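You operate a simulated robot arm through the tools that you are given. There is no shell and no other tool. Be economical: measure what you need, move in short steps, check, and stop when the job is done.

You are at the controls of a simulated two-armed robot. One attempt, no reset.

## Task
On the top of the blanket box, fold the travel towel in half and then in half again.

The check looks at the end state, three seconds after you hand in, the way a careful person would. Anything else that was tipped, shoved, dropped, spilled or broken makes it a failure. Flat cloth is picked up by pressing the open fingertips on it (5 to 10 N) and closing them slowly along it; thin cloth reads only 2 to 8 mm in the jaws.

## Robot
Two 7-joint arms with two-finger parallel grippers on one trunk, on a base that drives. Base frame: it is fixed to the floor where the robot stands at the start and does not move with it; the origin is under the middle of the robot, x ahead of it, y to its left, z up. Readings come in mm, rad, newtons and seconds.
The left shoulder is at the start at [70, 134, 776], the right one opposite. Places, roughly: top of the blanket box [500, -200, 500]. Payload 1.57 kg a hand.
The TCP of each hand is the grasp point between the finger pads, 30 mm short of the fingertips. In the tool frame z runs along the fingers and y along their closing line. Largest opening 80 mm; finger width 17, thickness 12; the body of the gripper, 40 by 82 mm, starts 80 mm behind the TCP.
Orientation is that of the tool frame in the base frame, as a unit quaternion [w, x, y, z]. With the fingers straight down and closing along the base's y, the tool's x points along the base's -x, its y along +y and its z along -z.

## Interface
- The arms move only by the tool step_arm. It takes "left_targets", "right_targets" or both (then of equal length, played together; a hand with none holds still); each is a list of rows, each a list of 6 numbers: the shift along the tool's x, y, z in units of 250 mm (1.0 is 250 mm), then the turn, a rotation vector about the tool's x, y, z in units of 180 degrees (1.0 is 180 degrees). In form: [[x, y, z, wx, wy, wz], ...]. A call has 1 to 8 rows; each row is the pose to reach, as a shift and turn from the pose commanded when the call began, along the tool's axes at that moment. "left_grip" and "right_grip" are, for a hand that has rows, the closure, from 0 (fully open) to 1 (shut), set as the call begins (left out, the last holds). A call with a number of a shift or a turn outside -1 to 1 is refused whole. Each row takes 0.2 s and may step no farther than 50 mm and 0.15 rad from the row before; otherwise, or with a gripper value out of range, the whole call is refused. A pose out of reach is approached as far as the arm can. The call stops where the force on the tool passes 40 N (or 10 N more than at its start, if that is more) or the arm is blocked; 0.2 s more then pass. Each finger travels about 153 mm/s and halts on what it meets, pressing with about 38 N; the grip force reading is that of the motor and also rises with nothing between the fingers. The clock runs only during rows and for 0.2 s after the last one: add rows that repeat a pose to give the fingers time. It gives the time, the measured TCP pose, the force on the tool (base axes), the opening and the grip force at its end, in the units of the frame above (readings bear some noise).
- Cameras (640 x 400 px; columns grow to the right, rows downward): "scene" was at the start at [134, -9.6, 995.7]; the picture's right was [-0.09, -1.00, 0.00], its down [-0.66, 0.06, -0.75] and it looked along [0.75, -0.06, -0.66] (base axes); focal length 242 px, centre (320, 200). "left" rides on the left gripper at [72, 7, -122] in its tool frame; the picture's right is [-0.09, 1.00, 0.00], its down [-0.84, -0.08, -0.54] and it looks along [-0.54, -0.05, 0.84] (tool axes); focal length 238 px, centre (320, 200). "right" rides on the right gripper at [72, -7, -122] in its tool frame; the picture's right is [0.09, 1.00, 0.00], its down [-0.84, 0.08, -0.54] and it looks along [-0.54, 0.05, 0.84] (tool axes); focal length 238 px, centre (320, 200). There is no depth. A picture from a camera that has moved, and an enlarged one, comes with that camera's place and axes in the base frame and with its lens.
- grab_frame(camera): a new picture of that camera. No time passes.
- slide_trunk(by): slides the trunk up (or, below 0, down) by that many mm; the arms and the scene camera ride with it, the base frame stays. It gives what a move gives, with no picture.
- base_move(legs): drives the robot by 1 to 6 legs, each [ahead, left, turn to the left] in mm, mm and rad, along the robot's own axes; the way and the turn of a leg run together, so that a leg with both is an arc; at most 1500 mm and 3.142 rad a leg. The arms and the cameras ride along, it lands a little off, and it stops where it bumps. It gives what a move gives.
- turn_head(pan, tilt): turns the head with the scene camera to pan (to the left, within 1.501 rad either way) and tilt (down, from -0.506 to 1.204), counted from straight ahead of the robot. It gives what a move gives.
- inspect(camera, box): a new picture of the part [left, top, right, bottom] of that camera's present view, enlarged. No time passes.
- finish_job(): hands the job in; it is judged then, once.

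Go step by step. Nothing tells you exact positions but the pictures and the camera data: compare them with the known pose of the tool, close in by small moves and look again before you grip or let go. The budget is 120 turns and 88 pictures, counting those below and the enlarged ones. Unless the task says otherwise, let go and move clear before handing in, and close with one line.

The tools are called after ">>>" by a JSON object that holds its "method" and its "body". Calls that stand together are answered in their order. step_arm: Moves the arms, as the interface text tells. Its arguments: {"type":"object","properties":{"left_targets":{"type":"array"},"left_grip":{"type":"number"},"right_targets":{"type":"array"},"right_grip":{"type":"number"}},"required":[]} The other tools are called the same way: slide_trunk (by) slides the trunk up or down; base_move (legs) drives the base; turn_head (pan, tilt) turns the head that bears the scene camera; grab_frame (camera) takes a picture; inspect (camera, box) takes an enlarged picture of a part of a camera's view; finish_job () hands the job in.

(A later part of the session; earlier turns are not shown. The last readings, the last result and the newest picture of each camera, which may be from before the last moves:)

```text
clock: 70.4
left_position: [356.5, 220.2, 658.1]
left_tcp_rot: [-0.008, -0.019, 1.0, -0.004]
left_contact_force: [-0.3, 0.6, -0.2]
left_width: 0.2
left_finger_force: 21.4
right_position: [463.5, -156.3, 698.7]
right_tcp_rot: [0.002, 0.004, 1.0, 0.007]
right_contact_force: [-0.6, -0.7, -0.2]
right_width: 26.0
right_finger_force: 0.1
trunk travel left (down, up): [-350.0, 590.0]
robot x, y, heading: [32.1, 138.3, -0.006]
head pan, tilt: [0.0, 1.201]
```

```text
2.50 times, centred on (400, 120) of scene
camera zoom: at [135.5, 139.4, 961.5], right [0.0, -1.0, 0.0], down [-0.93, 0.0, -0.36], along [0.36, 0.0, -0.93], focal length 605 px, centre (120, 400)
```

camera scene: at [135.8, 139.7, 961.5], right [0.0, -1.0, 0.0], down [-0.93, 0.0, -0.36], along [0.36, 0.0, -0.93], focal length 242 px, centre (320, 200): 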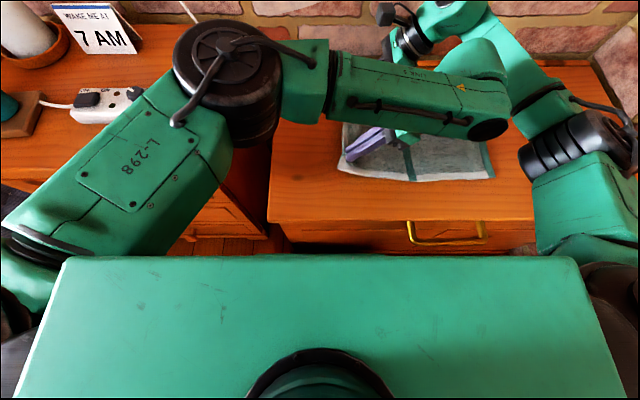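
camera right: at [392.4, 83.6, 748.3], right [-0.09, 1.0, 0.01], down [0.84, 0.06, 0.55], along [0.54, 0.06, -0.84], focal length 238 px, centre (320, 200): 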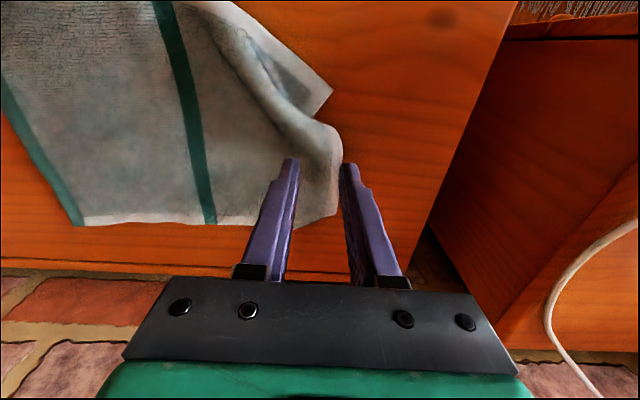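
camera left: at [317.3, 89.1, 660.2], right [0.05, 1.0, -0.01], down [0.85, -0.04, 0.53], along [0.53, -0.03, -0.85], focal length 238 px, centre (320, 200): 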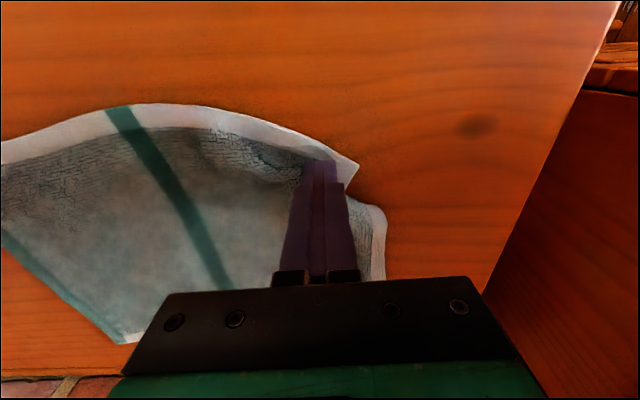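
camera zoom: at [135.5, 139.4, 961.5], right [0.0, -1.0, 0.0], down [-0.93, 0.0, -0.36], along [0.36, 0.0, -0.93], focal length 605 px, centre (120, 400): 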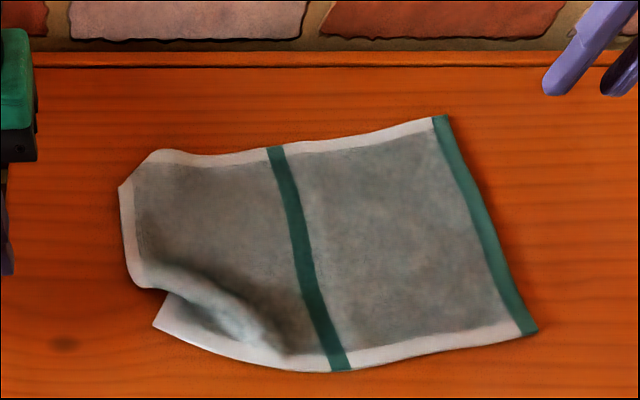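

The near corner improved. A wave remains on the left side, and a small tuck sits at the far-left corner around (533,139)–(575,105). I'll pinch the left edge at x≈515 with the right hand, lift it to free the tuck, and lay it back while moving inward so the corner trails flat.

>>> {"method": "step_arm", "body": {"right_targets": [[-0.03, 0.18, 0, 0, 0, 0], [-0.06, 0.36, 0, 0, 0, 0], [-0.08, 0.54, 0, 0, 0, 0], [-0.1, 0.72, 0, 0, 0, 0]]}}

>>> {"method": "step_arm", "body": {"right_targets": [[-0.03, 0.09, 0.12, 0, 0, 0], [-0.06, 0.18, 0.24, 0, 0, 0], [-0.09, 0.27, 0.36, 0, 0, 0], [-0.108, 0.372, 0.46, 0, 0, 0], [-0.108, 0.372, 0.54, 0, 0, 0], [-0.108, 0.372, 0.56, 0, 0, 0]]}}

>>> {"method": "grab_frame", "body": {"camera": "right"}}

```text
clock: 71.4
left_position: [356.7, 220.2, 658.2]
left_tcp_rot: [-0.008, -0.019, 1.0, -0.004]
left_contact_force: [-0.3, 0.4, -0.3]
left_width: 0.2
left_finger_force: 21.6
right_position: [489.4, 21.7, 700.5]
right_tcp_rot: [0.001, 0.004, 1.0, 0.007]
right_contact_force: [0.1, 0.1, -0.5]
right_width: 26.4
right_finger_force: 0.0
trunk travel left (down, up): [-350.0, 590.0]
robot x, y, heading: [28.8, 143.1, -0.003]
head pan, tilt: [0.0, 1.201]
```

```text
clock: 72.8
left_position: [356.5, 219.0, 656.9]
left_tcp_rot: [-0.007, -0.018, 1.0, -0.005]
left_contact_force: [-0.2, 0.6, -0.3]
left_width: 0.0
left_finger_force: 21.4
right_position: [515.6, 115.9, 561.1]
right_tcp_rot: [0.001, 0.004, 1.0, 0.008]
right_contact_force: [-0.1, 0.0, 0.7]
right_width: 26.0
right_finger_force: 0.1
trunk travel left (down, up): [-350.0, 590.0]
robot x, y, heading: [31.9, 137.6, -0.006]
head pan, tilt: [0.0, 1.201]
```

```text
35 pictures are left
camera right: at [442.9, 107.4, 681.6], right [-0.09, 1.0, 0.01], down [0.84, 0.06, 0.55], along [0.54, 0.06, -0.84], focal length 238 px, centre (320, 200)
```

right: 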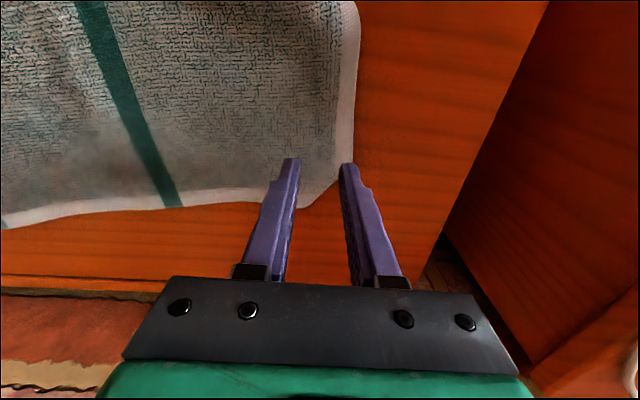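

The tuck starts at about x 523 and the edge is at y≈142. I adjust slightly, press and close.

>>> {"method": "step_arm", "body": {"right_targets": [[0.03, 0.027, 0.06, 0, 0, 0], [0.03, 0.027, 0.1, 0, 0, 0], [0.03, 0.027, 0.117, 0, 0, 0], [0.03, 0.027, 0.117, 0, 0, 0]]}}

>>> {"method": "step_arm", "body": {"right_targets": [[0, 0, 0, 0, 0, 0], [0, 0, 0, 0, 0, 0]], "right_grip": 0.77}}

>>> {"method": "step_arm", "body": {"right_targets": [[0, 0, 0, 0, 0, 0], [0, 0, 0, 0, 0, 0]], "right_grip": 0.87}}

>>> {"method": "step_arm", "body": {"right_targets": [[0, 0, 0, 0, 0, 0], [0, 0, 0, 0, 0, 0]], "right_grip": 1.0}}

>>> {"method": "step_arm", "body": {"right_targets": [[0, 0, -0.1, 0, 0, 0], [0.05, -0.05, -0.25, 0, 0, 0], [0.1, -0.1, -0.4, 0, 0, 0], [0.1, -0.1, -0.4, 0, 0, 0]]}}

>>> {"method": "grab_frame", "body": {"camera": "scene"}}

```text
clock: 73.8
left_position: [356.7, 218.4, 658.7]
left_tcp_rot: [-0.008, -0.019, 1.0, -0.005]
left_contact_force: [-0.3, 0.0, -0.4]
left_width: 0.1
left_finger_force: 21.2
right_position: [507.7, 125.0, 534.6]
right_tcp_rot: [0.002, 0.004, 1.0, 0.007]
right_contact_force: [1.5, 0.2, 4.0]
right_width: 25.9
right_finger_force: 0.1
trunk travel left (down, up): [-350.0, 590.0]
robot x, y, heading: [29.7, 147.1, -0.003]
head pan, tilt: [0.0, 1.201]
```

```text
clock: 74.4
left_position: [358.1, 218.9, 658.6]
left_tcp_rot: [-0.008, -0.019, 1.0, -0.005]
left_contact_force: [0.0, -0.9, 0.4]
left_width: 0.0
left_finger_force: 21.3
right_position: [507.3, 123.3, 534.4]
right_tcp_rot: [0.002, 0.004, 1.0, 0.007]
right_contact_force: [-0.3, 0.1, 4.5]
right_width: 17.3
right_finger_force: 0.0
trunk travel left (down, up): [-350.0, 590.0]
robot x, y, heading: [27.5, 141.6, -0.004]
head pan, tilt: [0.0, 1.201]
```

```text
clock: 75.0
left_position: [356.3, 218.1, 658.2]
left_tcp_rot: [-0.008, -0.018, 1.0, -0.005]
left_contact_force: [0.3, -0.1, -0.3]
left_width: 0.1
left_finger_force: 21.8
right_position: [507.8, 123.2, 533.1]
right_tcp_rot: [0.002, 0.003, 1.0, 0.007]
right_contact_force: [-0.2, 0.4, 4.9]
right_width: 9.4
right_finger_force: 0.1
trunk travel left (down, up): [-350.0, 590.0]
robot x, y, heading: [29.1, 141.1, -0.004]
head pan, tilt: [0.0, 1.201]
```

```text
clock: 75.6
left_position: [357.0, 219.2, 657.5]
left_tcp_rot: [-0.008, -0.019, 1.0, -0.004]
left_contact_force: [-0.7, -1.2, 0.5]
left_width: 0.1
left_finger_force: 20.8
right_position: [507.6, 124.8, 533.3]
right_tcp_rot: [0.002, 0.003, 1.0, 0.007]
right_contact_force: [0.4, -0.1, 4.6]
right_width: 4.0
right_finger_force: 24.8
trunk travel left (down, up): [-350.0, 590.0]
robot x, y, heading: [30.3, 140.8, 0.001]
head pan, tilt: [0.0, 1.201]
```

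```text
clock: 76.6
left_position: [357.4, 218.6, 657.6]
left_tcp_rot: [-0.008, -0.018, 1.0, -0.004]
left_contact_force: [0.6, 0.1, 0.3]
left_width: 0.0
left_finger_force: 21.2
right_position: [483.8, 96.6, 631.9]
right_tcp_rot: [0.001, 0.004, 1.0, 0.008]
right_contact_force: [-0.5, -0.2, 0.3]
right_width: 3.8
right_finger_force: 24.5
trunk travel left (down, up): [-350.0, 590.0]
robot x, y, heading: [31.3, 139.8, -0.005]
head pan, tilt: [0.0, 1.201]
```

```text
34 pictures are left
camera scene: at [136.0, 139.1, 961.5], right [0.0, -1.0, 0.0], down [-0.93, 0.0, -0.36], along [0.36, 0.0, -0.93], focal length 242 px, centre (320, 200)
```

scene: 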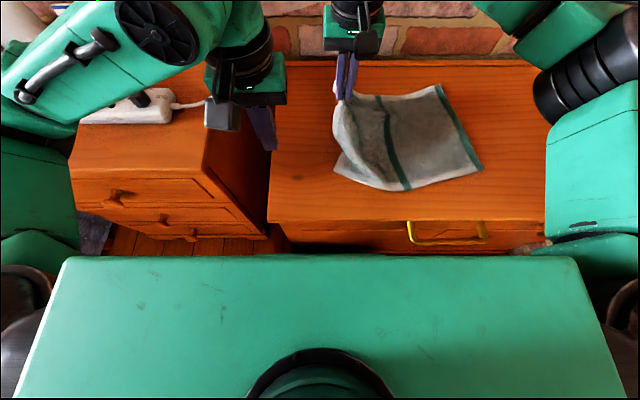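

The left half is held up and the corner should be free. I lay it back at its original spot and release slightly above the table so it relaxes flat.

>>> {"method": "step_arm", "body": {"right_targets": [[-0.06, 0.05, 0.05, 0, 0, 0], [-0.13, 0.1, 0.13, 0, 0, 0], [-0.13, 0.11, 0.25, 0, 0, 0], [-0.1, 0.095, 0.35, 0, 0, 0], [-0.1, 0.095, 0.35, 0, 0, 0]]}}

>>> {"method": "step_arm", "body": {"right_targets": [[0, 0, 0, 0, 0, 0], [0, 0, 0, 0, 0, 0], [0, 0, -0.12, 0, 0, 0], [0, -0.16, -0.24, 0, 0, 0], [0, -0.34, -0.36, 0, 0, 0], [0, -0.5, -0.44, 0, 0, 0], [0, -0.66, -0.5, 0, 0, 0], [0, -0.8, -0.55, 0, 0, 0]], "right_grip": 0.6}}

>>> {"method": "inspect", "body": {"camera": "scene", "box": [280, 40, 520, 200]}}

```text
clock: 77.8
left_position: [357.9, 220.1, 657.0]
left_tcp_rot: [-0.008, -0.018, 1.0, -0.004]
left_contact_force: [0.8, 0.3, -1.1]
left_width: 0.1
left_finger_force: 20.8
right_position: [509.8, 123.2, 547.0]
right_tcp_rot: [0.003, 0.003, 1.0, 0.008]
right_contact_force: [-0.2, -0.2, 0.5]
right_width: 3.9
right_finger_force: 24.8
trunk travel left (down, up): [-350.0, 590.0]
robot x, y, heading: [27.7, 143.1, -0.004]
head pan, tilt: [0.0, 1.201]
```

```text
refused: row 5 steps farther than a row can; nothing moved
```

```text
2.50 times, centred on (400, 120) of scene
camera zoom: at [135.8, 139.1, 961.5], right [0.0, -1.0, 0.0], down [-0.93, 0.0, -0.36], along [0.36, 0.0, -0.93], focal length 605 px, centre (120, 400)
```

zoom: 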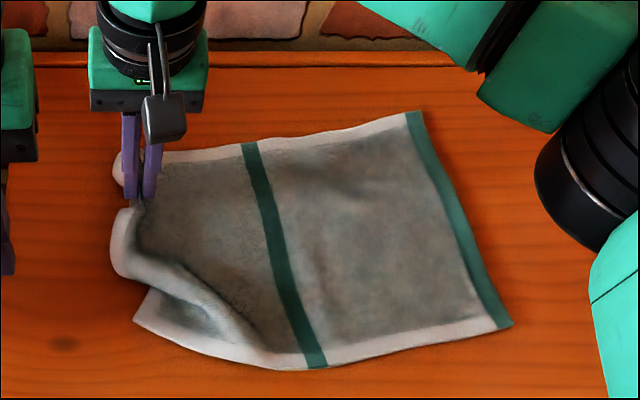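

The lift is back in place. I release and withdraw the right hand, then use a light press of the left fingers to drag the near-left corner toward the robot, which should flatten the remaining wave.

>>> {"method": "step_arm", "body": {"right_targets": [[0, 0, 0, 0, 0, 0], [0, 0, 0, 0, 0, 0], [0, 0, -0.12, 0, 0, 0], [0, -0.12, -0.24, 0, 0, 0], [0, -0.26, -0.36, 0, 0, 0], [0, -0.42, -0.44, 0, 0, 0], [0, -0.58, -0.5, 0, 0, 0], [0, -0.74, -0.55, 0, 0, 0]], "right_grip": 0.6}}

>>> {"method": "step_arm", "body": {"left_targets": [[-0.04, -0.1, 0.09, 0, 0, 0], [-0.08, -0.2, 0.18, 0, 0, 0], [-0.12, -0.3, 0.27, 0, 0, 0], [-0.16, -0.4, 0.36, 0, 0, 0], [-0.18, -0.47, 0.44, 0, 0, 0], [-0.18, -0.47, 0.44, 0, 0, 0]]}}

>>> {"method": "grab_frame", "body": {"camera": "left"}}

```text
clock: 79.6
left_position: [357.0, 218.5, 657.5]
left_tcp_rot: [-0.008, -0.018, 1.0, -0.003]
left_contact_force: [0.0, 0.3, 0.5]
left_width: 0.1
left_finger_force: 21.4
right_position: [507.5, -63.9, 680.7]
right_tcp_rot: [0.001, 0.003, 1.0, 0.007]
right_contact_force: [0.1, -0.9, 0.0]
right_width: 32.2
right_finger_force: 0.0
trunk travel left (down, up): [-350.0, 590.0]
robot x, y, heading: [30.1, 142.7, -0.006]
head pan, tilt: [0.0, 1.201]
```

```text
clock: 81.0
left_position: [407.1, 102.7, 547.8]
left_tcp_rot: [-0.007, -0.018, 1.0, -0.004]
left_contact_force: [0.8, -0.1, -0.4]
left_width: 0.0
left_finger_force: 21.8
right_position: [507.6, -62.9, 681.5]
right_tcp_rot: [0.001, 0.004, 1.0, 0.007]
right_contact_force: [-0.4, -0.3, 0.1]
right_width: 31.9
right_finger_force: 0.1
trunk travel left (down, up): [-350.0, 590.0]
robot x, y, heading: [26.1, 143.9, -0.008]
head pan, tilt: [0.0, 1.201]
```

```text
32 pictures are left
camera left: at [337.3, 108.6, 669.9], right [0.05, 1.0, -0.01], down [0.85, -0.04, 0.53], along [0.53, -0.04, -0.85], focal length 238 px, centre (320, 200)
```

left: 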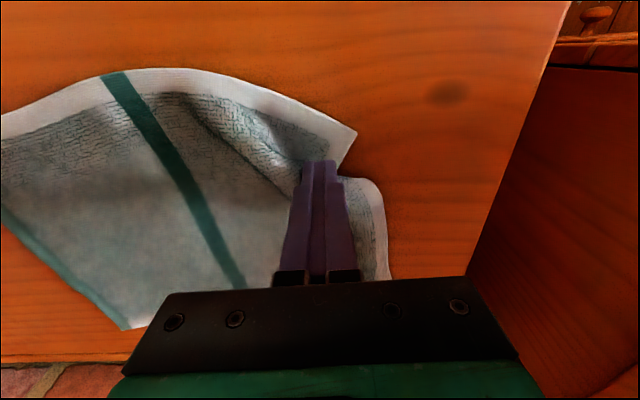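

The corner tip is at about (386,129). I press just inside it and drag 32 mm toward the robot.

>>> {"method": "step_arm", "body": {"left_targets": [[0.02, 0.05, 0.03, 0, 0, 0], [0.02, 0.05, 0.056, 0, 0, 0], [0.02, 0.05, 0.064, 0, 0, 0], [0.04, 0.05, 0.064, 0, 0, 0], [0.07, 0.05, 0.064, 0, 0, 0], [0.1, 0.05, 0.064, 0, 0, 0], [0.13, 0.05, 0.064, 0, 0, 0], [0.15, 0.05, 0.064, 0, 0, 0]]}}

>>> {"method": "grab_frame", "body": {"camera": "left"}}

```text
clock: 82.8
left_position: [364.6, 113.2, 533.9]
left_tcp_rot: [-0.004, -0.019, 1.0, -0.005]
left_contact_force: [6.0, -1.2, 18.0]
left_width: 0.0
left_finger_force: 20.8
right_position: [504.2, -63.5, 683.0]
right_tcp_rot: [0.004, 0.002, 1.0, 0.008]
right_contact_force: [-0.2, 0.0, 0.0]
right_width: 31.8
right_finger_force: 0.0
trunk travel left (down, up): [-350.0, 590.0]
robot x, y, heading: [28.3, 140.6, 0.001]
head pan, tilt: [0.0, 1.201]
```

```text
31 pictures are left
camera left: at [294.0, 119.0, 656.1], right [0.05, 1.0, -0.01], down [0.84, -0.04, 0.54], along [0.53, -0.04, -0.84], focal length 238 px, centre (320, 200)
```

left: 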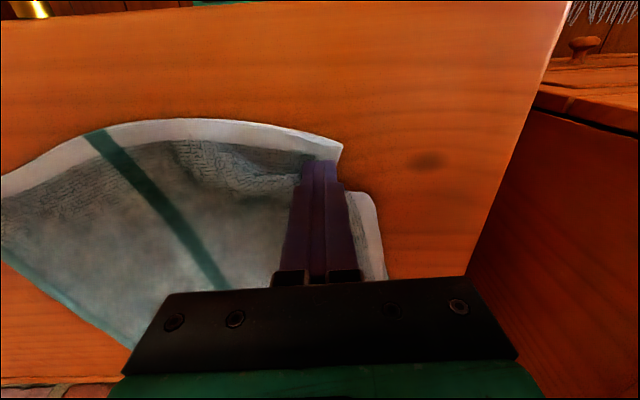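

The wave shrank. I lift the left hand away and take a full look.

>>> {"method": "step_arm", "body": {"left_targets": [[0, 0, -0.1, 0, 0, 0], [0, 0.1, -0.2, 0, 0, 0], [0, 0.25, -0.3, 0, 0, 0], [0, 0.4, -0.4, 0, 0, 0], [0, 0.5, -0.5, 0, 0, 0]], "right_targets": [[0, -0.1, 0, 0, 0, 0], [0, -0.2, 0, 0, 0, 0], [0, -0.3, 0, 0, 0, 0], [0, -0.3, 0, 0, 0, 0], [0, -0.3, 0, 0, 0, 0]]}}

>>> {"method": "inspect", "body": {"camera": "scene", "box": [280, 40, 520, 200]}}

```text
clock: 84.0
left_position: [364.4, 242.2, 653.1]
left_tcp_rot: [-0.008, -0.019, 1.0, -0.005]
left_contact_force: [0.6, -0.4, 0.0]
left_width: 0.0
left_finger_force: 21.3
right_position: [506.1, -140.3, 679.7]
right_tcp_rot: [0.002, 0.003, 1.0, 0.007]
right_contact_force: [0.3, 0.2, -0.4]
right_width: 31.9
right_finger_force: 0.0
trunk travel left (down, up): [-350.0, 590.0]
robot x, y, heading: [25.1, 144.4, -0.008]
head pan, tilt: [0.0, 1.201]
```

```text
2.50 times, centred on (400, 120) of scene
camera zoom: at [135.6, 139.1, 961.5], right [0.0, -1.0, 0.0], down [-0.93, 0.0, -0.36], along [0.36, 0.0, -0.93], focal length 605 px, centre (120, 400)
```

zoom: 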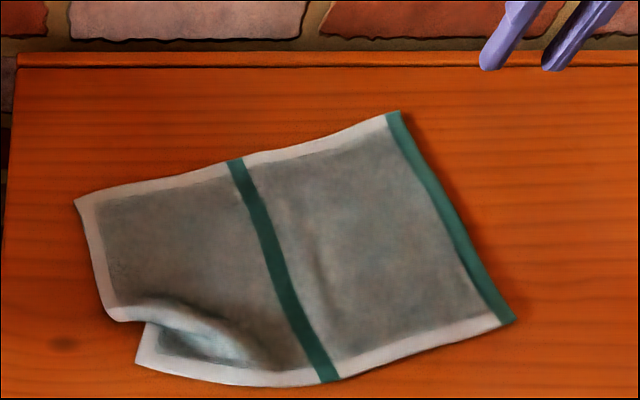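

The far-left corner is free now. The towel has turned about 19° and the wave holds about 60 mm near the near-left corner. I'll anchor that corner with the left fingers and use the right fingers to drag the far-left corner away from the robot, which straightens both.

>>> {"method": "step_arm", "body": {"left_targets": [[0.01, -0.13, 0.05, 0, 0, 0], [0.02, -0.26, 0.12, 0, 0, 0], [0.04, -0.39, 0.22, 0, 0, 0], [0.05, -0.516, 0.32, 0, 0, 0], [0.05, -0.516, 0.42, 0, 0, 0]], "right_targets": [[0, 0.19, 0, 0, 0, 0], [0, 0.38, 0, 0, 0, 0], [0, 0.57, 0, 0, 0, 0], [0, 0.76, 0, 0, 0, 0], [0, 0.94, 0, 0, 0, 0]], "right_grip": 1.0}}

>>> {"method": "step_arm", "body": {"right_targets": [[0.02, 0.1, 0.14, 0, 0, 0], [0.036, 0.2, 0.28, 0, 0, 0], [0.036, 0.28, 0.4, 0, 0, 0], [0.036, 0.28, 0.5, 0, 0, 0]]}}

>>> {"method": "grab_frame", "body": {"camera": "right"}}

>>> {"method": "grab_frame", "body": {"camera": "left"}}

```text
clock: 85.2
left_position: [355.5, 110.3, 550.9]
left_tcp_rot: [-0.008, -0.02, 1.0, -0.004]
left_contact_force: [0.4, 0.2, -0.6]
left_width: 0.0
left_finger_force: 21.6
right_position: [508.6, 93.4, 680.4]
right_tcp_rot: [0.001, 0.003, 1.0, 0.006]
right_contact_force: [0.3, -0.2, -0.2]
right_width: 0.0
right_finger_force: 20.9
trunk travel left (down, up): [-350.0, 590.0]
robot x, y, heading: [27.2, 143.2, -0.002]
head pan, tilt: [0.0, 1.201]
```

```text
clock: 86.2
left_position: [357.1, 110.7, 551.0]
left_tcp_rot: [-0.008, -0.018, 1.0, -0.004]
left_contact_force: [-0.1, -0.1, -0.8]
left_width: 0.2
left_finger_force: 21.5
right_position: [499.5, 165.1, 561.0]
right_tcp_rot: [0.002, 0.004, 1.0, 0.006]
right_contact_force: [0.3, 0.0, -0.3]
right_width: 0.0
right_finger_force: 21.6
trunk travel left (down, up): [-350.0, 590.0]
robot x, y, heading: [29.9, 143.6, 0.001]
head pan, tilt: [0.0, 1.201]
```

```text
29 pictures are left
camera right: at [427.3, 157.3, 681.1], right [-0.09, 1.0, 0.01], down [0.84, 0.06, 0.55], along [0.54, 0.06, -0.84], focal length 238 px, centre (320, 200)
```

right: 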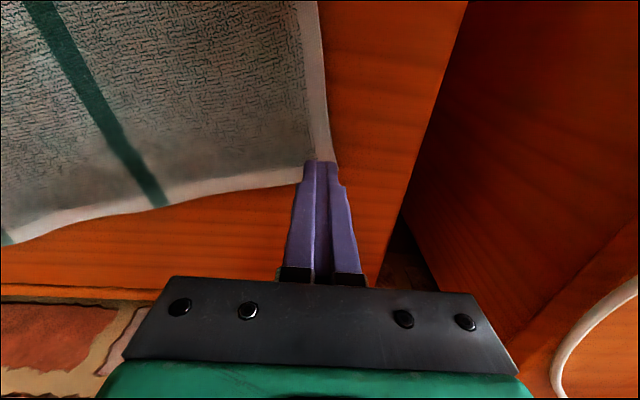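

```text
28 pictures are left
camera left: at [286.1, 116.4, 673.4], right [0.05, 1.0, -0.01], down [0.85, -0.04, 0.53], along [0.53, -0.04, -0.85], focal length 238 px, centre (320, 200)
```

left: 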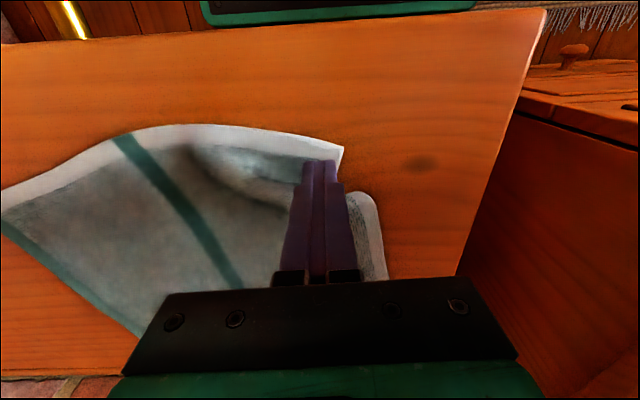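

Both fingertips are over the right spots. I press both lightly, then drag the right one 70 mm away from the robot.

>>> {"method": "step_arm", "body": {"left_targets": [[0, 0, 0.04, 0, 0, 0], [0, 0, 0.07, 0, 0, 0], [0, 0, 0.077, 0, 0, 0], [0, 0, 0.077, 0, 0, 0]], "right_targets": [[0, 0, 0.06, 0, 0, 0], [0, 0, 0.1, 0, 0, 0], [0, 0, 0.117, 0, 0, 0], [0, 0, 0.117, 0, 0, 0]]}}

>>> {"method": "step_arm", "body": {"left_targets": [[0, 0, 0, 0, 0, 0], [0, 0, 0, 0, 0, 0], [0, 0, 0, 0, 0, 0], [0, 0, 0, 0, 0, 0], [0, 0, 0, 0, 0, 0], [0, 0, 0, 0, 0, 0]], "right_targets": [[-0.05, -0.01, 0, 0, 0, 0], [-0.1, -0.02, 0, 0, 0, 0], [-0.15, -0.03, 0, 0, 0, 0], [-0.2, -0.04, 0, 0, 0, 0], [-0.25, -0.05, 0, 0, 0, 0], [-0.28, -0.06, 0, 0, 0, 0]]}}

>>> {"method": "grab_frame", "body": {"camera": "scene"}}

```text
clock: 87.2
left_position: [353.8, 111.0, 533.5]
left_tcp_rot: [-0.006, -0.02, 1.0, -0.004]
left_contact_force: [2.1, -0.3, 5.2]
left_width: 0.0
left_finger_force: 20.5
right_position: [498.8, 166.9, 531.8]
right_tcp_rot: [0.004, 0.003, 1.0, 0.008]
right_contact_force: [4.9, -4.5, 22.5]
right_width: 0.3
right_finger_force: 21.5
trunk travel left (down, up): [-350.0, 590.0]
robot x, y, heading: [28.0, 140.2, -0.005]
head pan, tilt: [0.0, 1.201]
```

```text
clock: 88.6
left_position: [353.0, 111.1, 533.5]
left_tcp_rot: [-0.005, -0.02, 1.0, -0.004]
left_contact_force: [1.8, 1.6, 2.5]
left_width: 0.0
left_finger_force: 21.3
right_position: [566.5, 152.0, 531.7]
right_tcp_rot: [0.005, 0.002, 1.0, 0.006]
right_contact_force: [-10.7, 1.4, 28.6]
right_width: 0.2
right_finger_force: 20.9
trunk travel left (down, up): [-350.0, 590.0]
robot x, y, heading: [29.0, 143.0, -0.003]
head pan, tilt: [0.0, 1.201]
```

```text
27 pictures are left
camera scene: at [130.9, 139.3, 962.1], right [0.0, -1.0, 0.0], down [-0.93, 0.0, -0.37], along [0.37, 0.0, -0.93], focal length 242 px, centre (320, 200)
```

scene: 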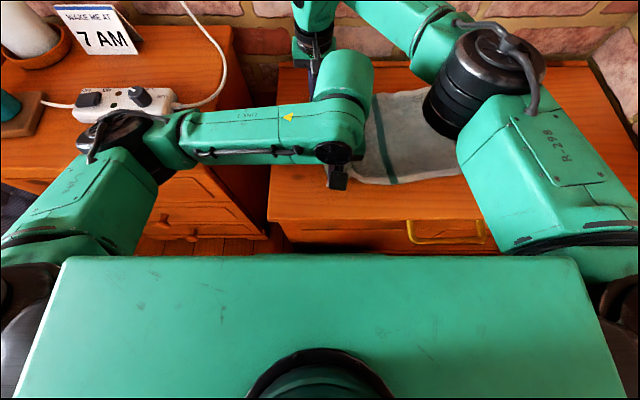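

The towel moved with the right hand. I lift both clear and check.

>>> {"method": "step_arm", "body": {"left_targets": [[0, 0, -0.1, 0, 0, 0], [0, 0.1, -0.2, 0, 0, 0], [0, 0.25, -0.3, 0, 0, 0], [0, 0.4, -0.4, 0, 0, 0], [0, 0.5, -0.5, 0, 0, 0], [0, 0.5, -0.5, 0, 0, 0], [0, 0.5, -0.5, 0, 0, 0]], "right_targets": [[0, 0, -0.12, 0, 0, 0], [0.08, -0.1, -0.24, 0, 0, 0], [0.16, -0.26, -0.34, 0, 0, 0], [0.2, -0.44, -0.4, 0, 0, 0], [0.2, -0.62, -0.44, 0, 0, 0], [0.2, -0.8, -0.48, 0, 0, 0], [0.2, -0.98, -0.5, 0, 0, 0]]}}

>>> {"method": "inspect", "body": {"camera": "scene", "box": [280, 40, 520, 200]}}

```text
refused: row 3 steps farther than a row can; nothing moved
```

```text
2.50 times, centred on (400, 120) of scene
camera zoom: at [130.9, 139.3, 962.1], right [0.0, -1.0, 0.0], down [-0.93, 0.0, -0.37], along [0.37, 0.0, -0.93], focal length 605 px, centre (120, 400)
```

zoom: 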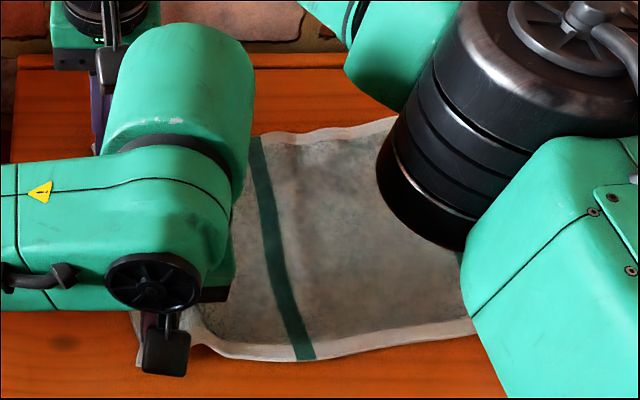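

I'll use smaller steps and then look again.

>>> {"method": "step_arm", "body": {"left_targets": [[0, 0, -0.1, 0, 0, 0], [0, 0.1, -0.2, 0, 0, 0], [0, 0.22, -0.3, 0, 0, 0], [0, 0.36, -0.4, 0, 0, 0], [0, 0.5, -0.5, 0, 0, 0], [0, 0.5, -0.5, 0, 0, 0], [0, 0.5, -0.5, 0, 0, 0]], "right_targets": [[0, 0, -0.12, 0, 0, 0], [0.06, -0.1, -0.22, 0, 0, 0], [0.12, -0.22, -0.32, 0, 0, 0], [0.16, -0.38, -0.4, 0, 0, 0], [0.16, -0.56, -0.44, 0, 0, 0], [0.16, -0.74, -0.48, 0, 0, 0], [0.16, -0.92, -0.5, 0, 0, 0]]}}

>>> {"method": "inspect", "body": {"camera": "scene", "box": [280, 40, 520, 200]}}

```text
clock: 90.2
left_position: [355.4, 236.5, 656.6]
left_tcp_rot: [-0.008, -0.018, 1.0, -0.003]
left_contact_force: [0.4, -0.7, -0.2]
left_width: 0.0
left_finger_force: 21.5
right_position: [527.7, -77.4, 651.1]
right_tcp_rot: [0.001, 0.003, 1.0, 0.007]
right_contact_force: [-0.6, 0.7, -0.3]
right_width: 0.0
right_finger_force: 21.5
trunk travel left (down, up): [-350.0, 590.0]
robot x, y, heading: [25.6, 138.5, -0.004]
head pan, tilt: [0.0, 1.201]
```

```text
2.50 times, centred on (400, 120) of scene
camera zoom: at [135.6, 138.6, 961.5], right [0.0, -1.0, 0.0], down [-0.93, 0.0, -0.36], along [0.36, 0.0, -0.93], focal length 605 px, centre (120, 400)
```

zoom: 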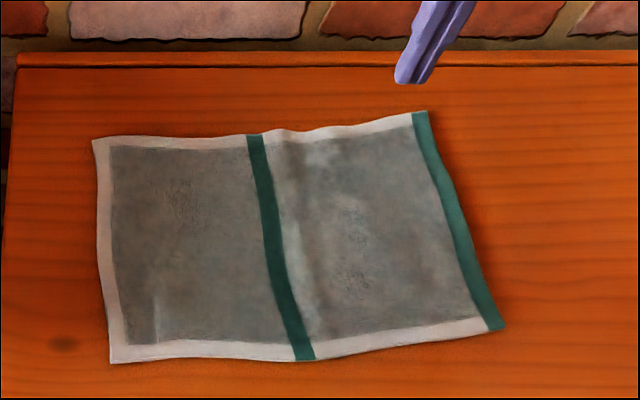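

The towel is flat and spread now, with corners at about FL(590,165), NL(349,147), NR(380,-190) and FR(624,-171). I'll position both hands to pinch across the left edge near its corners.

>>> {"method": "step_arm", "body": {"left_targets": [[-0.01, -0.08, 0.08, 0, 0, 0], [-0.02, -0.16, 0.16, 0, 0, 0], [-0.03, -0.25, 0.24, 0, 0, 0], [-0.032, -0.34, 0.32, 0, 0, 0], [-0.032, -0.43, 0.38, 0, 0, 0], [-0.032, -0.43, 0.42, 0, 0, 0]], "right_targets": [[-0.03, 0.16, 0, 0, 0, 0], [-0.06, 0.32, 0, 0, 0, 0], [-0.1, 0.48, 0.05, 0, 0, 0], [-0.14, 0.64, 0.1, 0, 0, 0], [-0.188, 0.78, 0.18, 0, 0, 0], [-0.188, 0.89, 0.3, 0, 0, 0]], "left_grip": 0.675, "right_grip": 0.675}}

>>> {"method": "step_arm", "body": {"right_targets": [[0, 0, 0.05, 0, 0, 0], [0, 0, 0.1, 0, 0, 0], [0, 0, 0.1, 0, 0, 0]]}}

>>> {"method": "grab_frame", "body": {"camera": "left"}}

>>> {"method": "grab_frame", "body": {"camera": "right"}}

```text
clock: 91.6
left_position: [363.5, 130.5, 551.8]
left_tcp_rot: [-0.008, -0.02, 1.0, -0.005]
left_contact_force: [-0.4, 0.0, -0.4]
left_width: 25.7
left_finger_force: 0.0
right_position: [575.2, 145.4, 577.8]
right_tcp_rot: [0.002, 0.003, 1.0, 0.007]
right_contact_force: [-0.8, -0.7, -0.1]
right_width: 26.0
right_finger_force: 0.0
trunk travel left (down, up): [-350.0, 590.0]
robot x, y, heading: [28.5, 138.7, -0.002]
head pan, tilt: [0.0, 1.201]
```

```text
clock: 92.4
left_position: [363.9, 128.5, 551.2]
left_tcp_rot: [-0.008, -0.018, 1.0, -0.005]
left_contact_force: [0.6, 0.2, -0.8]
left_width: 25.9
left_finger_force: 0.1
right_position: [577.4, 143.5, 554.2]
right_tcp_rot: [0.001, 0.003, 1.0, 0.007]
right_contact_force: [0.0, -0.3, 0.5]
right_width: 25.6
right_finger_force: 0.1
trunk travel left (down, up): [-350.0, 590.0]
robot x, y, heading: [30.3, 143.0, -0.004]
head pan, tilt: [0.0, 1.201]
```

```text
24 pictures are left
camera left: at [293.9, 135.6, 674.5], right [0.05, 1.0, -0.01], down [0.85, -0.04, 0.53], along [0.53, -0.04, -0.85], focal length 238 px, centre (320, 200)
```

left: 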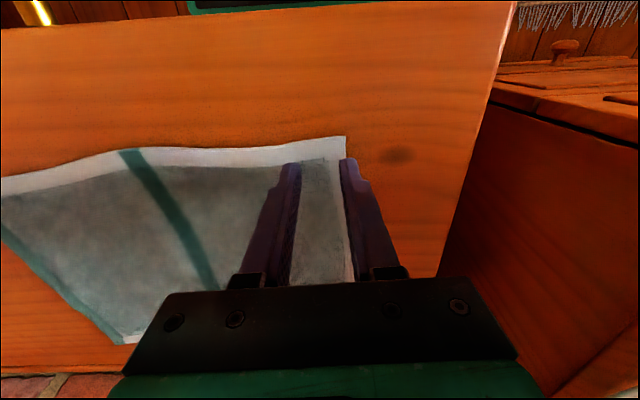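

```text
23 pictures are left
camera right: at [504.3, 136.1, 675.2], right [-0.09, 1.0, 0.01], down [0.84, 0.06, 0.55], along [0.54, 0.06, -0.84], focal length 238 px, centre (320, 200)
```

right: 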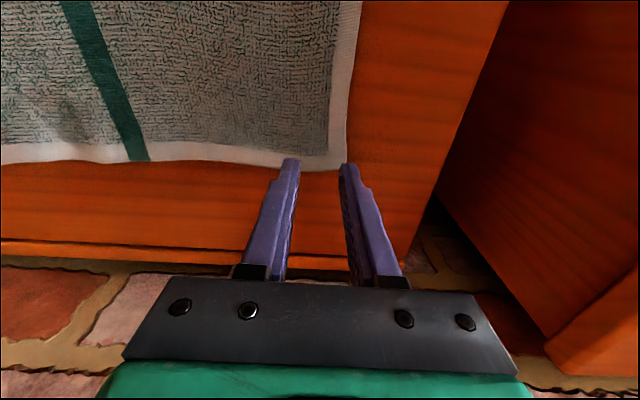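

The corners are confirmed at NL(348,149) and FL(583,166). I fine-adjust the right hand, press both and close slowly.

>>> {"method": "step_arm", "body": {"left_targets": [[0, 0.004, 0.04, 0, 0, 0], [0, 0.004, 0.07, 0, 0, 0], [0, 0.004, 0.078, 0, 0, 0], [0, 0.004, 0.078, 0, 0, 0]], "right_targets": [[0.033, 0.013, 0.05, 0, 0, 0], [0.033, 0.013, 0.08, 0, 0, 0], [0.033, 0.013, 0.089, 0, 0, 0], [0.033, 0.013, 0.089, 0, 0, 0]]}}

>>> {"method": "step_arm", "body": {"left_targets": [[0, 0, 0, 0, 0, 0], [0, 0, 0, 0, 0, 0]], "right_targets": [[0, 0, 0, 0, 0, 0], [0, 0, 0, 0, 0, 0]], "left_grip": 0.77, "right_grip": 0.77}}

>>> {"method": "step_arm", "body": {"left_targets": [[0, 0, 0, 0, 0, 0], [0, 0, 0, 0, 0, 0]], "right_targets": [[0, 0, 0, 0, 0, 0], [0, 0, 0, 0, 0, 0]], "left_grip": 0.87, "right_grip": 0.87}}

>>> {"method": "step_arm", "body": {"left_targets": [[0, 0, 0, 0, 0, 0], [0, 0, 0, 0, 0, 0]], "right_targets": [[0, 0, 0, 0, 0, 0], [0, 0, 0, 0, 0, 0]], "left_grip": 1.0, "right_grip": 1.0}}

```text
clock: 93.4
left_position: [363.6, 129.4, 534.1]
left_tcp_rot: [-0.006, -0.02, 1.0, -0.005]
left_contact_force: [1.7, 1.3, 6.7]
left_width: 25.8
left_finger_force: 0.0
right_position: [568.7, 149.3, 533.5]
right_tcp_rot: [0.003, 0.003, 1.0, 0.007]
right_contact_force: [0.8, -0.5, 5.0]
right_width: 26.0
right_finger_force: 0.0
trunk travel left (down, up): [-350.0, 590.0]
robot x, y, heading: [31.0, 140.6, -0.006]
head pan, tilt: [0.0, 1.201]
```

```text
clock: 94.0
left_position: [362.7, 129.8, 533.2]
left_tcp_rot: [-0.006, -0.018, 1.0, -0.004]
left_contact_force: [1.8, -0.5, 8.0]
left_width: 17.2
left_finger_force: 0.0
right_position: [567.8, 147.9, 533.2]
right_tcp_rot: [0.002, 0.003, 1.0, 0.007]
right_contact_force: [1.0, 1.5, 5.1]
right_width: 17.6
right_finger_force: 0.1
trunk travel left (down, up): [-350.0, 590.0]
robot x, y, heading: [32.2, 139.6, -0.005]
head pan, tilt: [0.0, 1.201]
```

```text
clock: 94.6
left_position: [364.5, 130.6, 533.5]
left_tcp_rot: [-0.008, -0.018, 1.0, -0.005]
left_contact_force: [0.2, -0.7, 8.1]
left_width: 9.6
left_finger_force: 0.0
right_position: [567.7, 147.8, 532.8]
right_tcp_rot: [0.002, 0.004, 1.0, 0.007]
right_contact_force: [-0.1, -0.9, 3.9]
right_width: 9.7
right_finger_force: 0.0
trunk travel left (down, up): [-350.0, 590.0]
robot x, y, heading: [30.7, 141.0, -0.003]
head pan, tilt: [0.0, 1.201]
```

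```text
clock: 95.2
left_position: [362.9, 129.3, 533.3]
left_tcp_rot: [-0.007, -0.018, 1.0, -0.005]
left_contact_force: [0.2, -0.9, 8.3]
left_width: 4.0
left_finger_force: 24.6
right_position: [567.3, 147.9, 534.0]
right_tcp_rot: [0.003, 0.004, 1.0, 0.007]
right_contact_force: [-0.4, -0.7, 6.0]
right_width: 4.1
right_finger_force: 24.3
trunk travel left (down, up): [-350.0, 590.0]
robot x, y, heading: [31.3, 136.3, -0.007]
head pan, tilt: [0.0, 1.201]
```

Both hands hold about 4 mm of cloth. I lift in a slack arc and carry it right slowly.

>>> {"method": "step_arm", "body": {"left_targets": [[0, 0, -0.06, 0, 0, 0], [0, -0.02, -0.12, 0, 0, 0], [0, -0.05, -0.18, 0, 0, 0], [0, -0.08, -0.25, 0, 0, 0], [0, -0.12, -0.32, 0, 0, 0]], "right_targets": [[0, 0, -0.06, 0, 0, 0], [0, -0.02, -0.12, 0, 0, 0], [0, -0.05, -0.18, 0, 0, 0], [0, -0.08, -0.25, 0, 0, 0], [0, -0.12, -0.32, 0, 0, 0]]}}

>>> {"method": "base_move", "body": {"legs": [[0, -20, 0], [0, -20, 0]]}}

>>> {"method": "step_arm", "body": {"left_targets": [[0, 0, -0.07, 0, 0, 0], [0, 0, -0.14, 0, 0, 0]], "right_targets": [[0, 0, -0.07, 0, 0, 0], [0, 0, -0.14, 0, 0, 0]]}}

>>> {"method": "base_move", "body": {"legs": [[0, -18, 0], [0, -18, 0], [0, -18, 0], [0, -18, 0]]}}

>>> {"method": "inspect", "body": {"camera": "scene", "box": [260, 40, 500, 200]}}

```text
clock: 96.4
left_position: [366.5, 101.8, 612.8]
left_tcp_rot: [-0.008, -0.018, 1.0, -0.004]
left_contact_force: [-0.2, 0.3, 0.2]
left_width: 4.1
left_finger_force: 25.0
right_position: [568.9, 117.5, 611.6]
right_tcp_rot: [0.001, 0.003, 1.0, 0.007]
right_contact_force: [-0.1, 0.0, 0.1]
right_width: 4.3
right_finger_force: 24.6
trunk travel left (down, up): [-350.0, 590.0]
robot x, y, heading: [28.0, 137.4, -0.004]
head pan, tilt: [0.0, 1.201]
```

```text
clock: 97.6
left_position: [365.4, 61.9, 612.5]
left_tcp_rot: [-0.008, -0.019, 1.0, -0.003]
left_contact_force: [-0.6, 0.9, 0.2]
left_width: 3.7
left_finger_force: 24.9
right_position: [568.8, 77.1, 611.0]
right_tcp_rot: [0.001, 0.004, 1.0, 0.007]
right_contact_force: [0.4, -0.4, 0.1]
right_width: 3.9
right_finger_force: 25.0
trunk travel left (down, up): [-350.0, 590.0]
robot x, y, heading: [29.1, 101.3, -0.002]
head pan, tilt: [0.0, 1.201]
```

```text
clock: 98.2
left_position: [366.1, 61.7, 648.8]
left_tcp_rot: [-0.008, -0.018, 1.0, -0.005]
left_contact_force: [0.6, -0.2, 0.2]
left_width: 3.9
left_finger_force: 24.8
right_position: [566.7, 79.4, 647.9]
right_tcp_rot: [0.002, 0.002, 1.0, 0.008]
right_contact_force: [0.2, -0.4, -0.9]
right_width: 3.8
right_finger_force: 25.0
trunk travel left (down, up): [-350.0, 590.0]
robot x, y, heading: [28.9, 104.8, -0.0]
head pan, tilt: [0.0, 1.201]
```

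```text
clock: 100.1
left_position: [366.5, -10.1, 648.7]
left_tcp_rot: [-0.008, -0.019, 1.0, -0.004]
left_contact_force: [-0.5, 0.8, -0.1]
left_width: 4.2
left_finger_force: 24.8
right_position: [568.4, 7.4, 646.7]
right_tcp_rot: [0.002, 0.003, 1.0, 0.007]
right_contact_force: [-0.6, 0.1, 0.2]
right_width: 4.2
right_finger_force: 24.3
trunk travel left (down, up): [-350.0, 590.0]
robot x, y, heading: [26.5, 27.0, -0.001]
head pan, tilt: [0.0, 1.201]
```

```text
2.50 times, centred on (380, 120) of scene
camera zoom: at [135.5, 26.8, 961.5], right [0.0, -1.0, 0.0], down [-0.93, 0.0, -0.36], along [0.36, 0.0, -0.93], focal length 605 px, centre (170, 400)
```

zoom: 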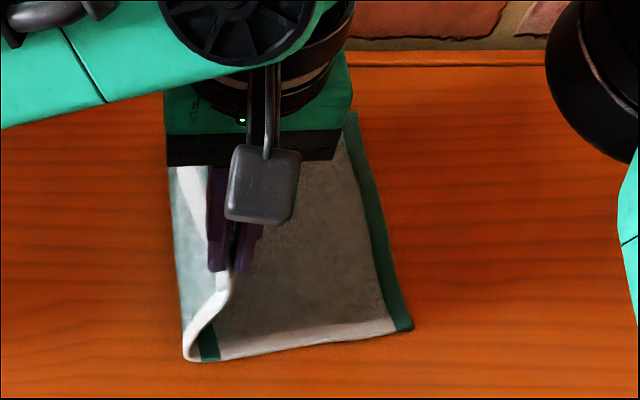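

This time the cloth hangs cleanly and the crease is on the left of the mid-line with slack. I continue right slowly.

>>> {"method": "base_move", "body": {"legs": [[0, -18, 0], [0, -18, 0], [0, -18, 0], [0, -18, 0]]}}

>>> {"method": "step_arm", "body": {"left_targets": [[-0.03, 0, 0.06, 0, 0, 0], [-0.06, 0, 0.12, 0, 0, 0]], "right_targets": [[-0.03, 0, 0.06, 0, 0, 0], [-0.06, 0, 0.12, 0, 0, 0]]}}

>>> {"method": "inspect", "body": {"camera": "scene", "box": [260, 40, 500, 200]}}

```text
clock: 102.0
left_position: [365.6, -82.4, 647.8]
left_tcp_rot: [-0.009, -0.019, 1.0, -0.004]
left_contact_force: [-1.2, 0.4, -0.2]
left_width: 3.7
left_finger_force: 24.4
right_position: [567.3, -64.6, 646.0]
right_tcp_rot: [0.002, 0.003, 1.0, 0.007]
right_contact_force: [0.4, 0.0, 0.4]
right_width: 3.8
right_finger_force: 24.8
trunk travel left (down, up): [-350.0, 590.0]
robot x, y, heading: [28.5, -42.8, -0.004]
head pan, tilt: [0.0, 1.201]
```

```text
clock: 102.6
left_position: [380.6, -80.0, 618.7]
left_tcp_rot: [-0.008, -0.02, 1.0, -0.005]
left_contact_force: [1.2, -0.1, -0.7]
left_width: 4.1
left_finger_force: 24.2
right_position: [582.2, -64.3, 616.2]
right_tcp_rot: [0.002, 0.003, 1.0, 0.007]
right_contact_force: [-0.4, -0.2, -0.5]
right_width: 4.0
right_finger_force: 25.1
trunk travel left (down, up): [-350.0, 590.0]
robot x, y, heading: [31.6, -43.5, -0.001]
head pan, tilt: [0.0, 1.201]
```

```text
2.50 times, centred on (380, 120) of scene
camera zoom: at [135.5, -44.5, 961.5], right [0.0, -1.0, 0.0], down [-0.93, 0.0, -0.36], along [0.36, 0.0, -0.93], focal length 605 px, centre (170, 400)
```

zoom: 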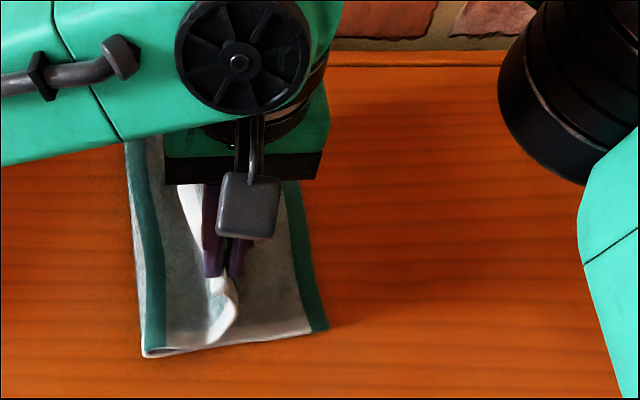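

The crease is right on the mid-line (width about 160). I continue along the slack arc down to the right edge.

>>> {"method": "base_move", "body": {"legs": [[0, -18, 0], [0, -18, 0]]}}

>>> {"method": "step_arm", "body": {"left_targets": [[-0.02, 0, 0.04, 0, 0, 0], [-0.04, 0, 0.09, 0, 0, 0]], "right_targets": [[-0.02, 0, 0.04, 0, 0, 0], [-0.03, 0, 0.09, 0, 0, 0]]}}

>>> {"method": "base_move", "body": {"legs": [[0, -18, 0], [0, -14, 0]]}}

>>> {"method": "step_arm", "body": {"left_targets": [[-0.01, 0, 0.04, 0, 0, 0], [-0.015, 0, 0.09, 0, 0, 0]], "right_targets": [[-0.01, 0, 0.04, 0, 0, 0], [-0.015, 0, 0.09, 0, 0, 0]]}}

>>> {"method": "inspect", "body": {"camera": "scene", "box": [260, 40, 500, 200]}}

```text
clock: 103.8
left_position: [379.3, -116.5, 618.6]
left_tcp_rot: [-0.008, -0.019, 1.0, -0.004]
left_contact_force: [0.3, -0.7, -0.6]
left_width: 4.0
left_finger_force: 24.5
right_position: [582.7, -101.3, 617.1]
right_tcp_rot: [0.001, 0.001, 1.0, 0.007]
right_contact_force: [0.2, -0.5, -0.7]
right_width: 4.1
right_finger_force: 24.5
trunk travel left (down, up): [-350.0, 590.0]
robot x, y, heading: [28.3, -76.1, -0.004]
head pan, tilt: [0.0, 1.201]
```

```text
clock: 104.4
left_position: [387.3, -116.9, 595.7]
left_tcp_rot: [-0.008, -0.019, 1.0, -0.004]
left_contact_force: [-0.7, -0.7, 0.4]
left_width: 4.2
left_finger_force: 24.5
right_position: [589.2, -101.4, 593.3]
right_tcp_rot: [0.002, 0.002, 1.0, 0.007]
right_contact_force: [0.2, -0.1, 0.8]
right_width: 3.8
right_finger_force: 24.8
trunk travel left (down, up): [-350.0, 590.0]
robot x, y, heading: [29.2, -77.2, -0.003]
head pan, tilt: [0.0, 1.201]
```

```text
clock: 105.5
left_position: [387.5, -149.1, 596.3]
left_tcp_rot: [-0.008, -0.019, 1.0, -0.004]
left_contact_force: [-0.5, -0.4, 0.2]
left_width: 4.1
left_finger_force: 24.8
right_position: [589.6, -133.8, 593.5]
right_tcp_rot: [0.001, 0.003, 1.0, 0.007]
right_contact_force: [0.0, -0.2, 0.0]
right_width: 4.0
right_finger_force: 24.9
trunk travel left (down, up): [-350.0, 590.0]
robot x, y, heading: [27.3, -111.9, -0.0]
head pan, tilt: [0.0, 1.201]
```

```text
clock: 106.1
left_position: [392.1, -148.2, 573.0]
left_tcp_rot: [-0.007, -0.019, 1.0, -0.004]
left_contact_force: [-0.9, -0.2, -0.6]
left_width: 4.1
left_finger_force: 24.9
right_position: [591.4, -133.2, 570.9]
right_tcp_rot: [0.001, 0.002, 1.0, 0.006]
right_contact_force: [0.9, 0.7, 0.1]
right_width: 4.3
right_finger_force: 24.2
trunk travel left (down, up): [-350.0, 590.0]
robot x, y, heading: [28.1, -111.2, -0.003]
head pan, tilt: [0.0, 1.201]
```

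```text
2.50 times, centred on (380, 120) of scene
camera zoom: at [135.2, -113.1, 961.5], right [0.0, -1.0, 0.0], down [-0.93, 0.0, -0.36], along [0.36, 0.0, -0.93], focal length 605 px, centre (170, 400)
```

zoom: 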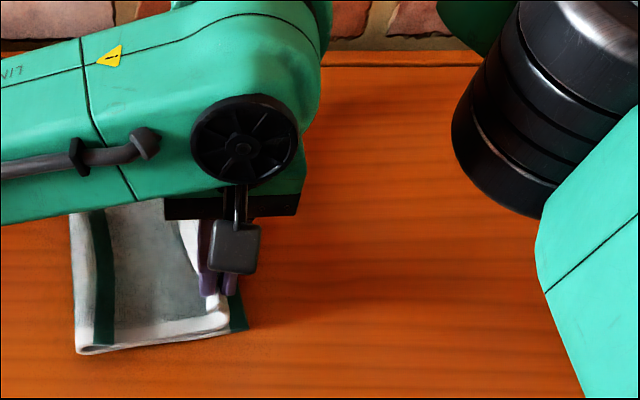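

The crease drifted about 13 mm right. I move back left a little while lowering so the slack pushes it out again, then check.

>>> {"method": "base_move", "body": {"legs": [[0, 15, 0], [0, 15, 0]]}}

>>> {"method": "step_arm", "body": {"left_targets": [[0, 0, 0.03, 0, 0, 0], [0, 0, 0.06, 0, 0, 0], [0, 0, 0.1, 0, 0, 0]], "right_targets": [[0, 0, 0.03, 0, 0, 0], [0, 0, 0.06, 0, 0, 0], [0, 0, 0.1, 0, 0, 0]]}}

>>> {"method": "inspect", "body": {"camera": "scene", "box": [260, 40, 500, 200]}}

```text
clock: 107.2
left_position: [392.0, -118.6, 574.6]
left_tcp_rot: [-0.008, -0.019, 1.0, -0.005]
left_contact_force: [-0.2, -0.5, -0.7]
left_width: 4.2
left_finger_force: 24.7
right_position: [593.4, -102.8, 571.3]
right_tcp_rot: [0.001, 0.004, 1.0, 0.007]
right_contact_force: [0.2, 0.4, 0.2]
right_width: 4.0
right_finger_force: 25.4
trunk travel left (down, up): [-350.0, 590.0]
robot x, y, heading: [28.2, -80.4, -0.001]
head pan, tilt: [0.0, 1.201]
```

```text
clock: 108.0
left_position: [390.8, -118.2, 548.9]
left_tcp_rot: [-0.008, -0.019, 1.0, -0.005]
left_contact_force: [-0.5, 0.8, 0.0]
left_width: 3.9
left_finger_force: 24.7
right_position: [593.0, -102.3, 545.6]
right_tcp_rot: [0.001, 0.003, 1.0, 0.007]
right_contact_force: [0.3, 0.2, -0.3]
right_width: 3.7
right_finger_force: 24.8
trunk travel left (down, up): [-350.0, 590.0]
robot x, y, heading: [30.4, -77.9, -0.007]
head pan, tilt: [0.0, 1.201]
```

```text
2.50 times, centred on (380, 120) of scene
camera zoom: at [135.2, -83.0, 961.5], right [0.0, -1.0, 0.0], down [-0.93, 0.0, -0.36], along [0.36, 0.0, -0.93], focal length 605 px, centre (170, 400)
```

zoom: 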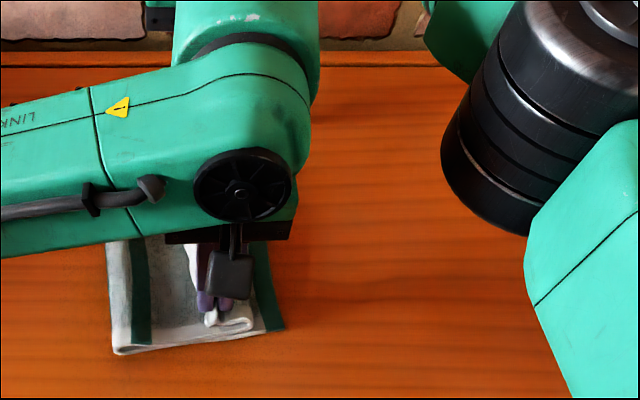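

The crease stays about 18 mm off because the vertical fingers still push a bulge to the right. I'll raise the pinch a bit and tilt the hands so the cloth leaves the fingers leftward.

>>> {"method": "step_arm", "body": {"left_targets": [[0, -0.01, -0.06, 0, 0, 0], [0, -0.02, -0.12, -0.045, 0, 0], [0, -0.035, -0.16, -0.09, 0, 0], [0, -0.05, -0.18, -0.135, 0, 0], [0, -0.068, -0.18, -0.18, 0, 0], [0, -0.068, -0.18, -0.2, 0, 0]], "right_targets": [[0, -0.01, -0.06, 0, 0, 0], [0, -0.02, -0.12, -0.045, 0, 0], [0, -0.035, -0.16, -0.09, 0, 0], [0, -0.05, -0.18, -0.135, 0, 0], [0, -0.068, -0.18, -0.18, 0, 0], [0, -0.068, -0.18, -0.2, 0, 0]]}}

>>> {"method": "inspect", "body": {"camera": "scene", "box": [260, 40, 500, 200]}}

```text
clock: 109.5
left_position: [393.3, -137.1, 593.9]
left_tcp_rot: [-0.014, -0.017, 0.952, 0.306]
left_contact_force: [-0.1, 0.5, -0.3]
left_width: 3.6
left_finger_force: 24.8
right_position: [591.5, -120.7, 590.6]
right_tcp_rot: [0.002, 0.003, 0.949, 0.316]
right_contact_force: [0.3, -0.6, 0.0]
right_width: 3.8
right_finger_force: 25.0
trunk travel left (down, up): [-350.0, 590.0]
robot x, y, heading: [31.2, -80.4, -0.003]
head pan, tilt: [0.0, 1.201]
```

```text
2.50 times, centred on (380, 120) of scene
camera zoom: at [135.1, -83.1, 961.5], right [0.0, -1.0, 0.0], down [-0.93, 0.0, -0.36], along [0.36, 0.0, -0.93], focal length 605 px, centre (170, 400)
```

zoom: 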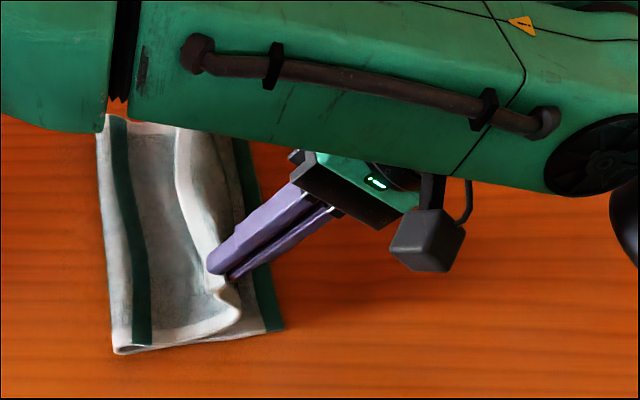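

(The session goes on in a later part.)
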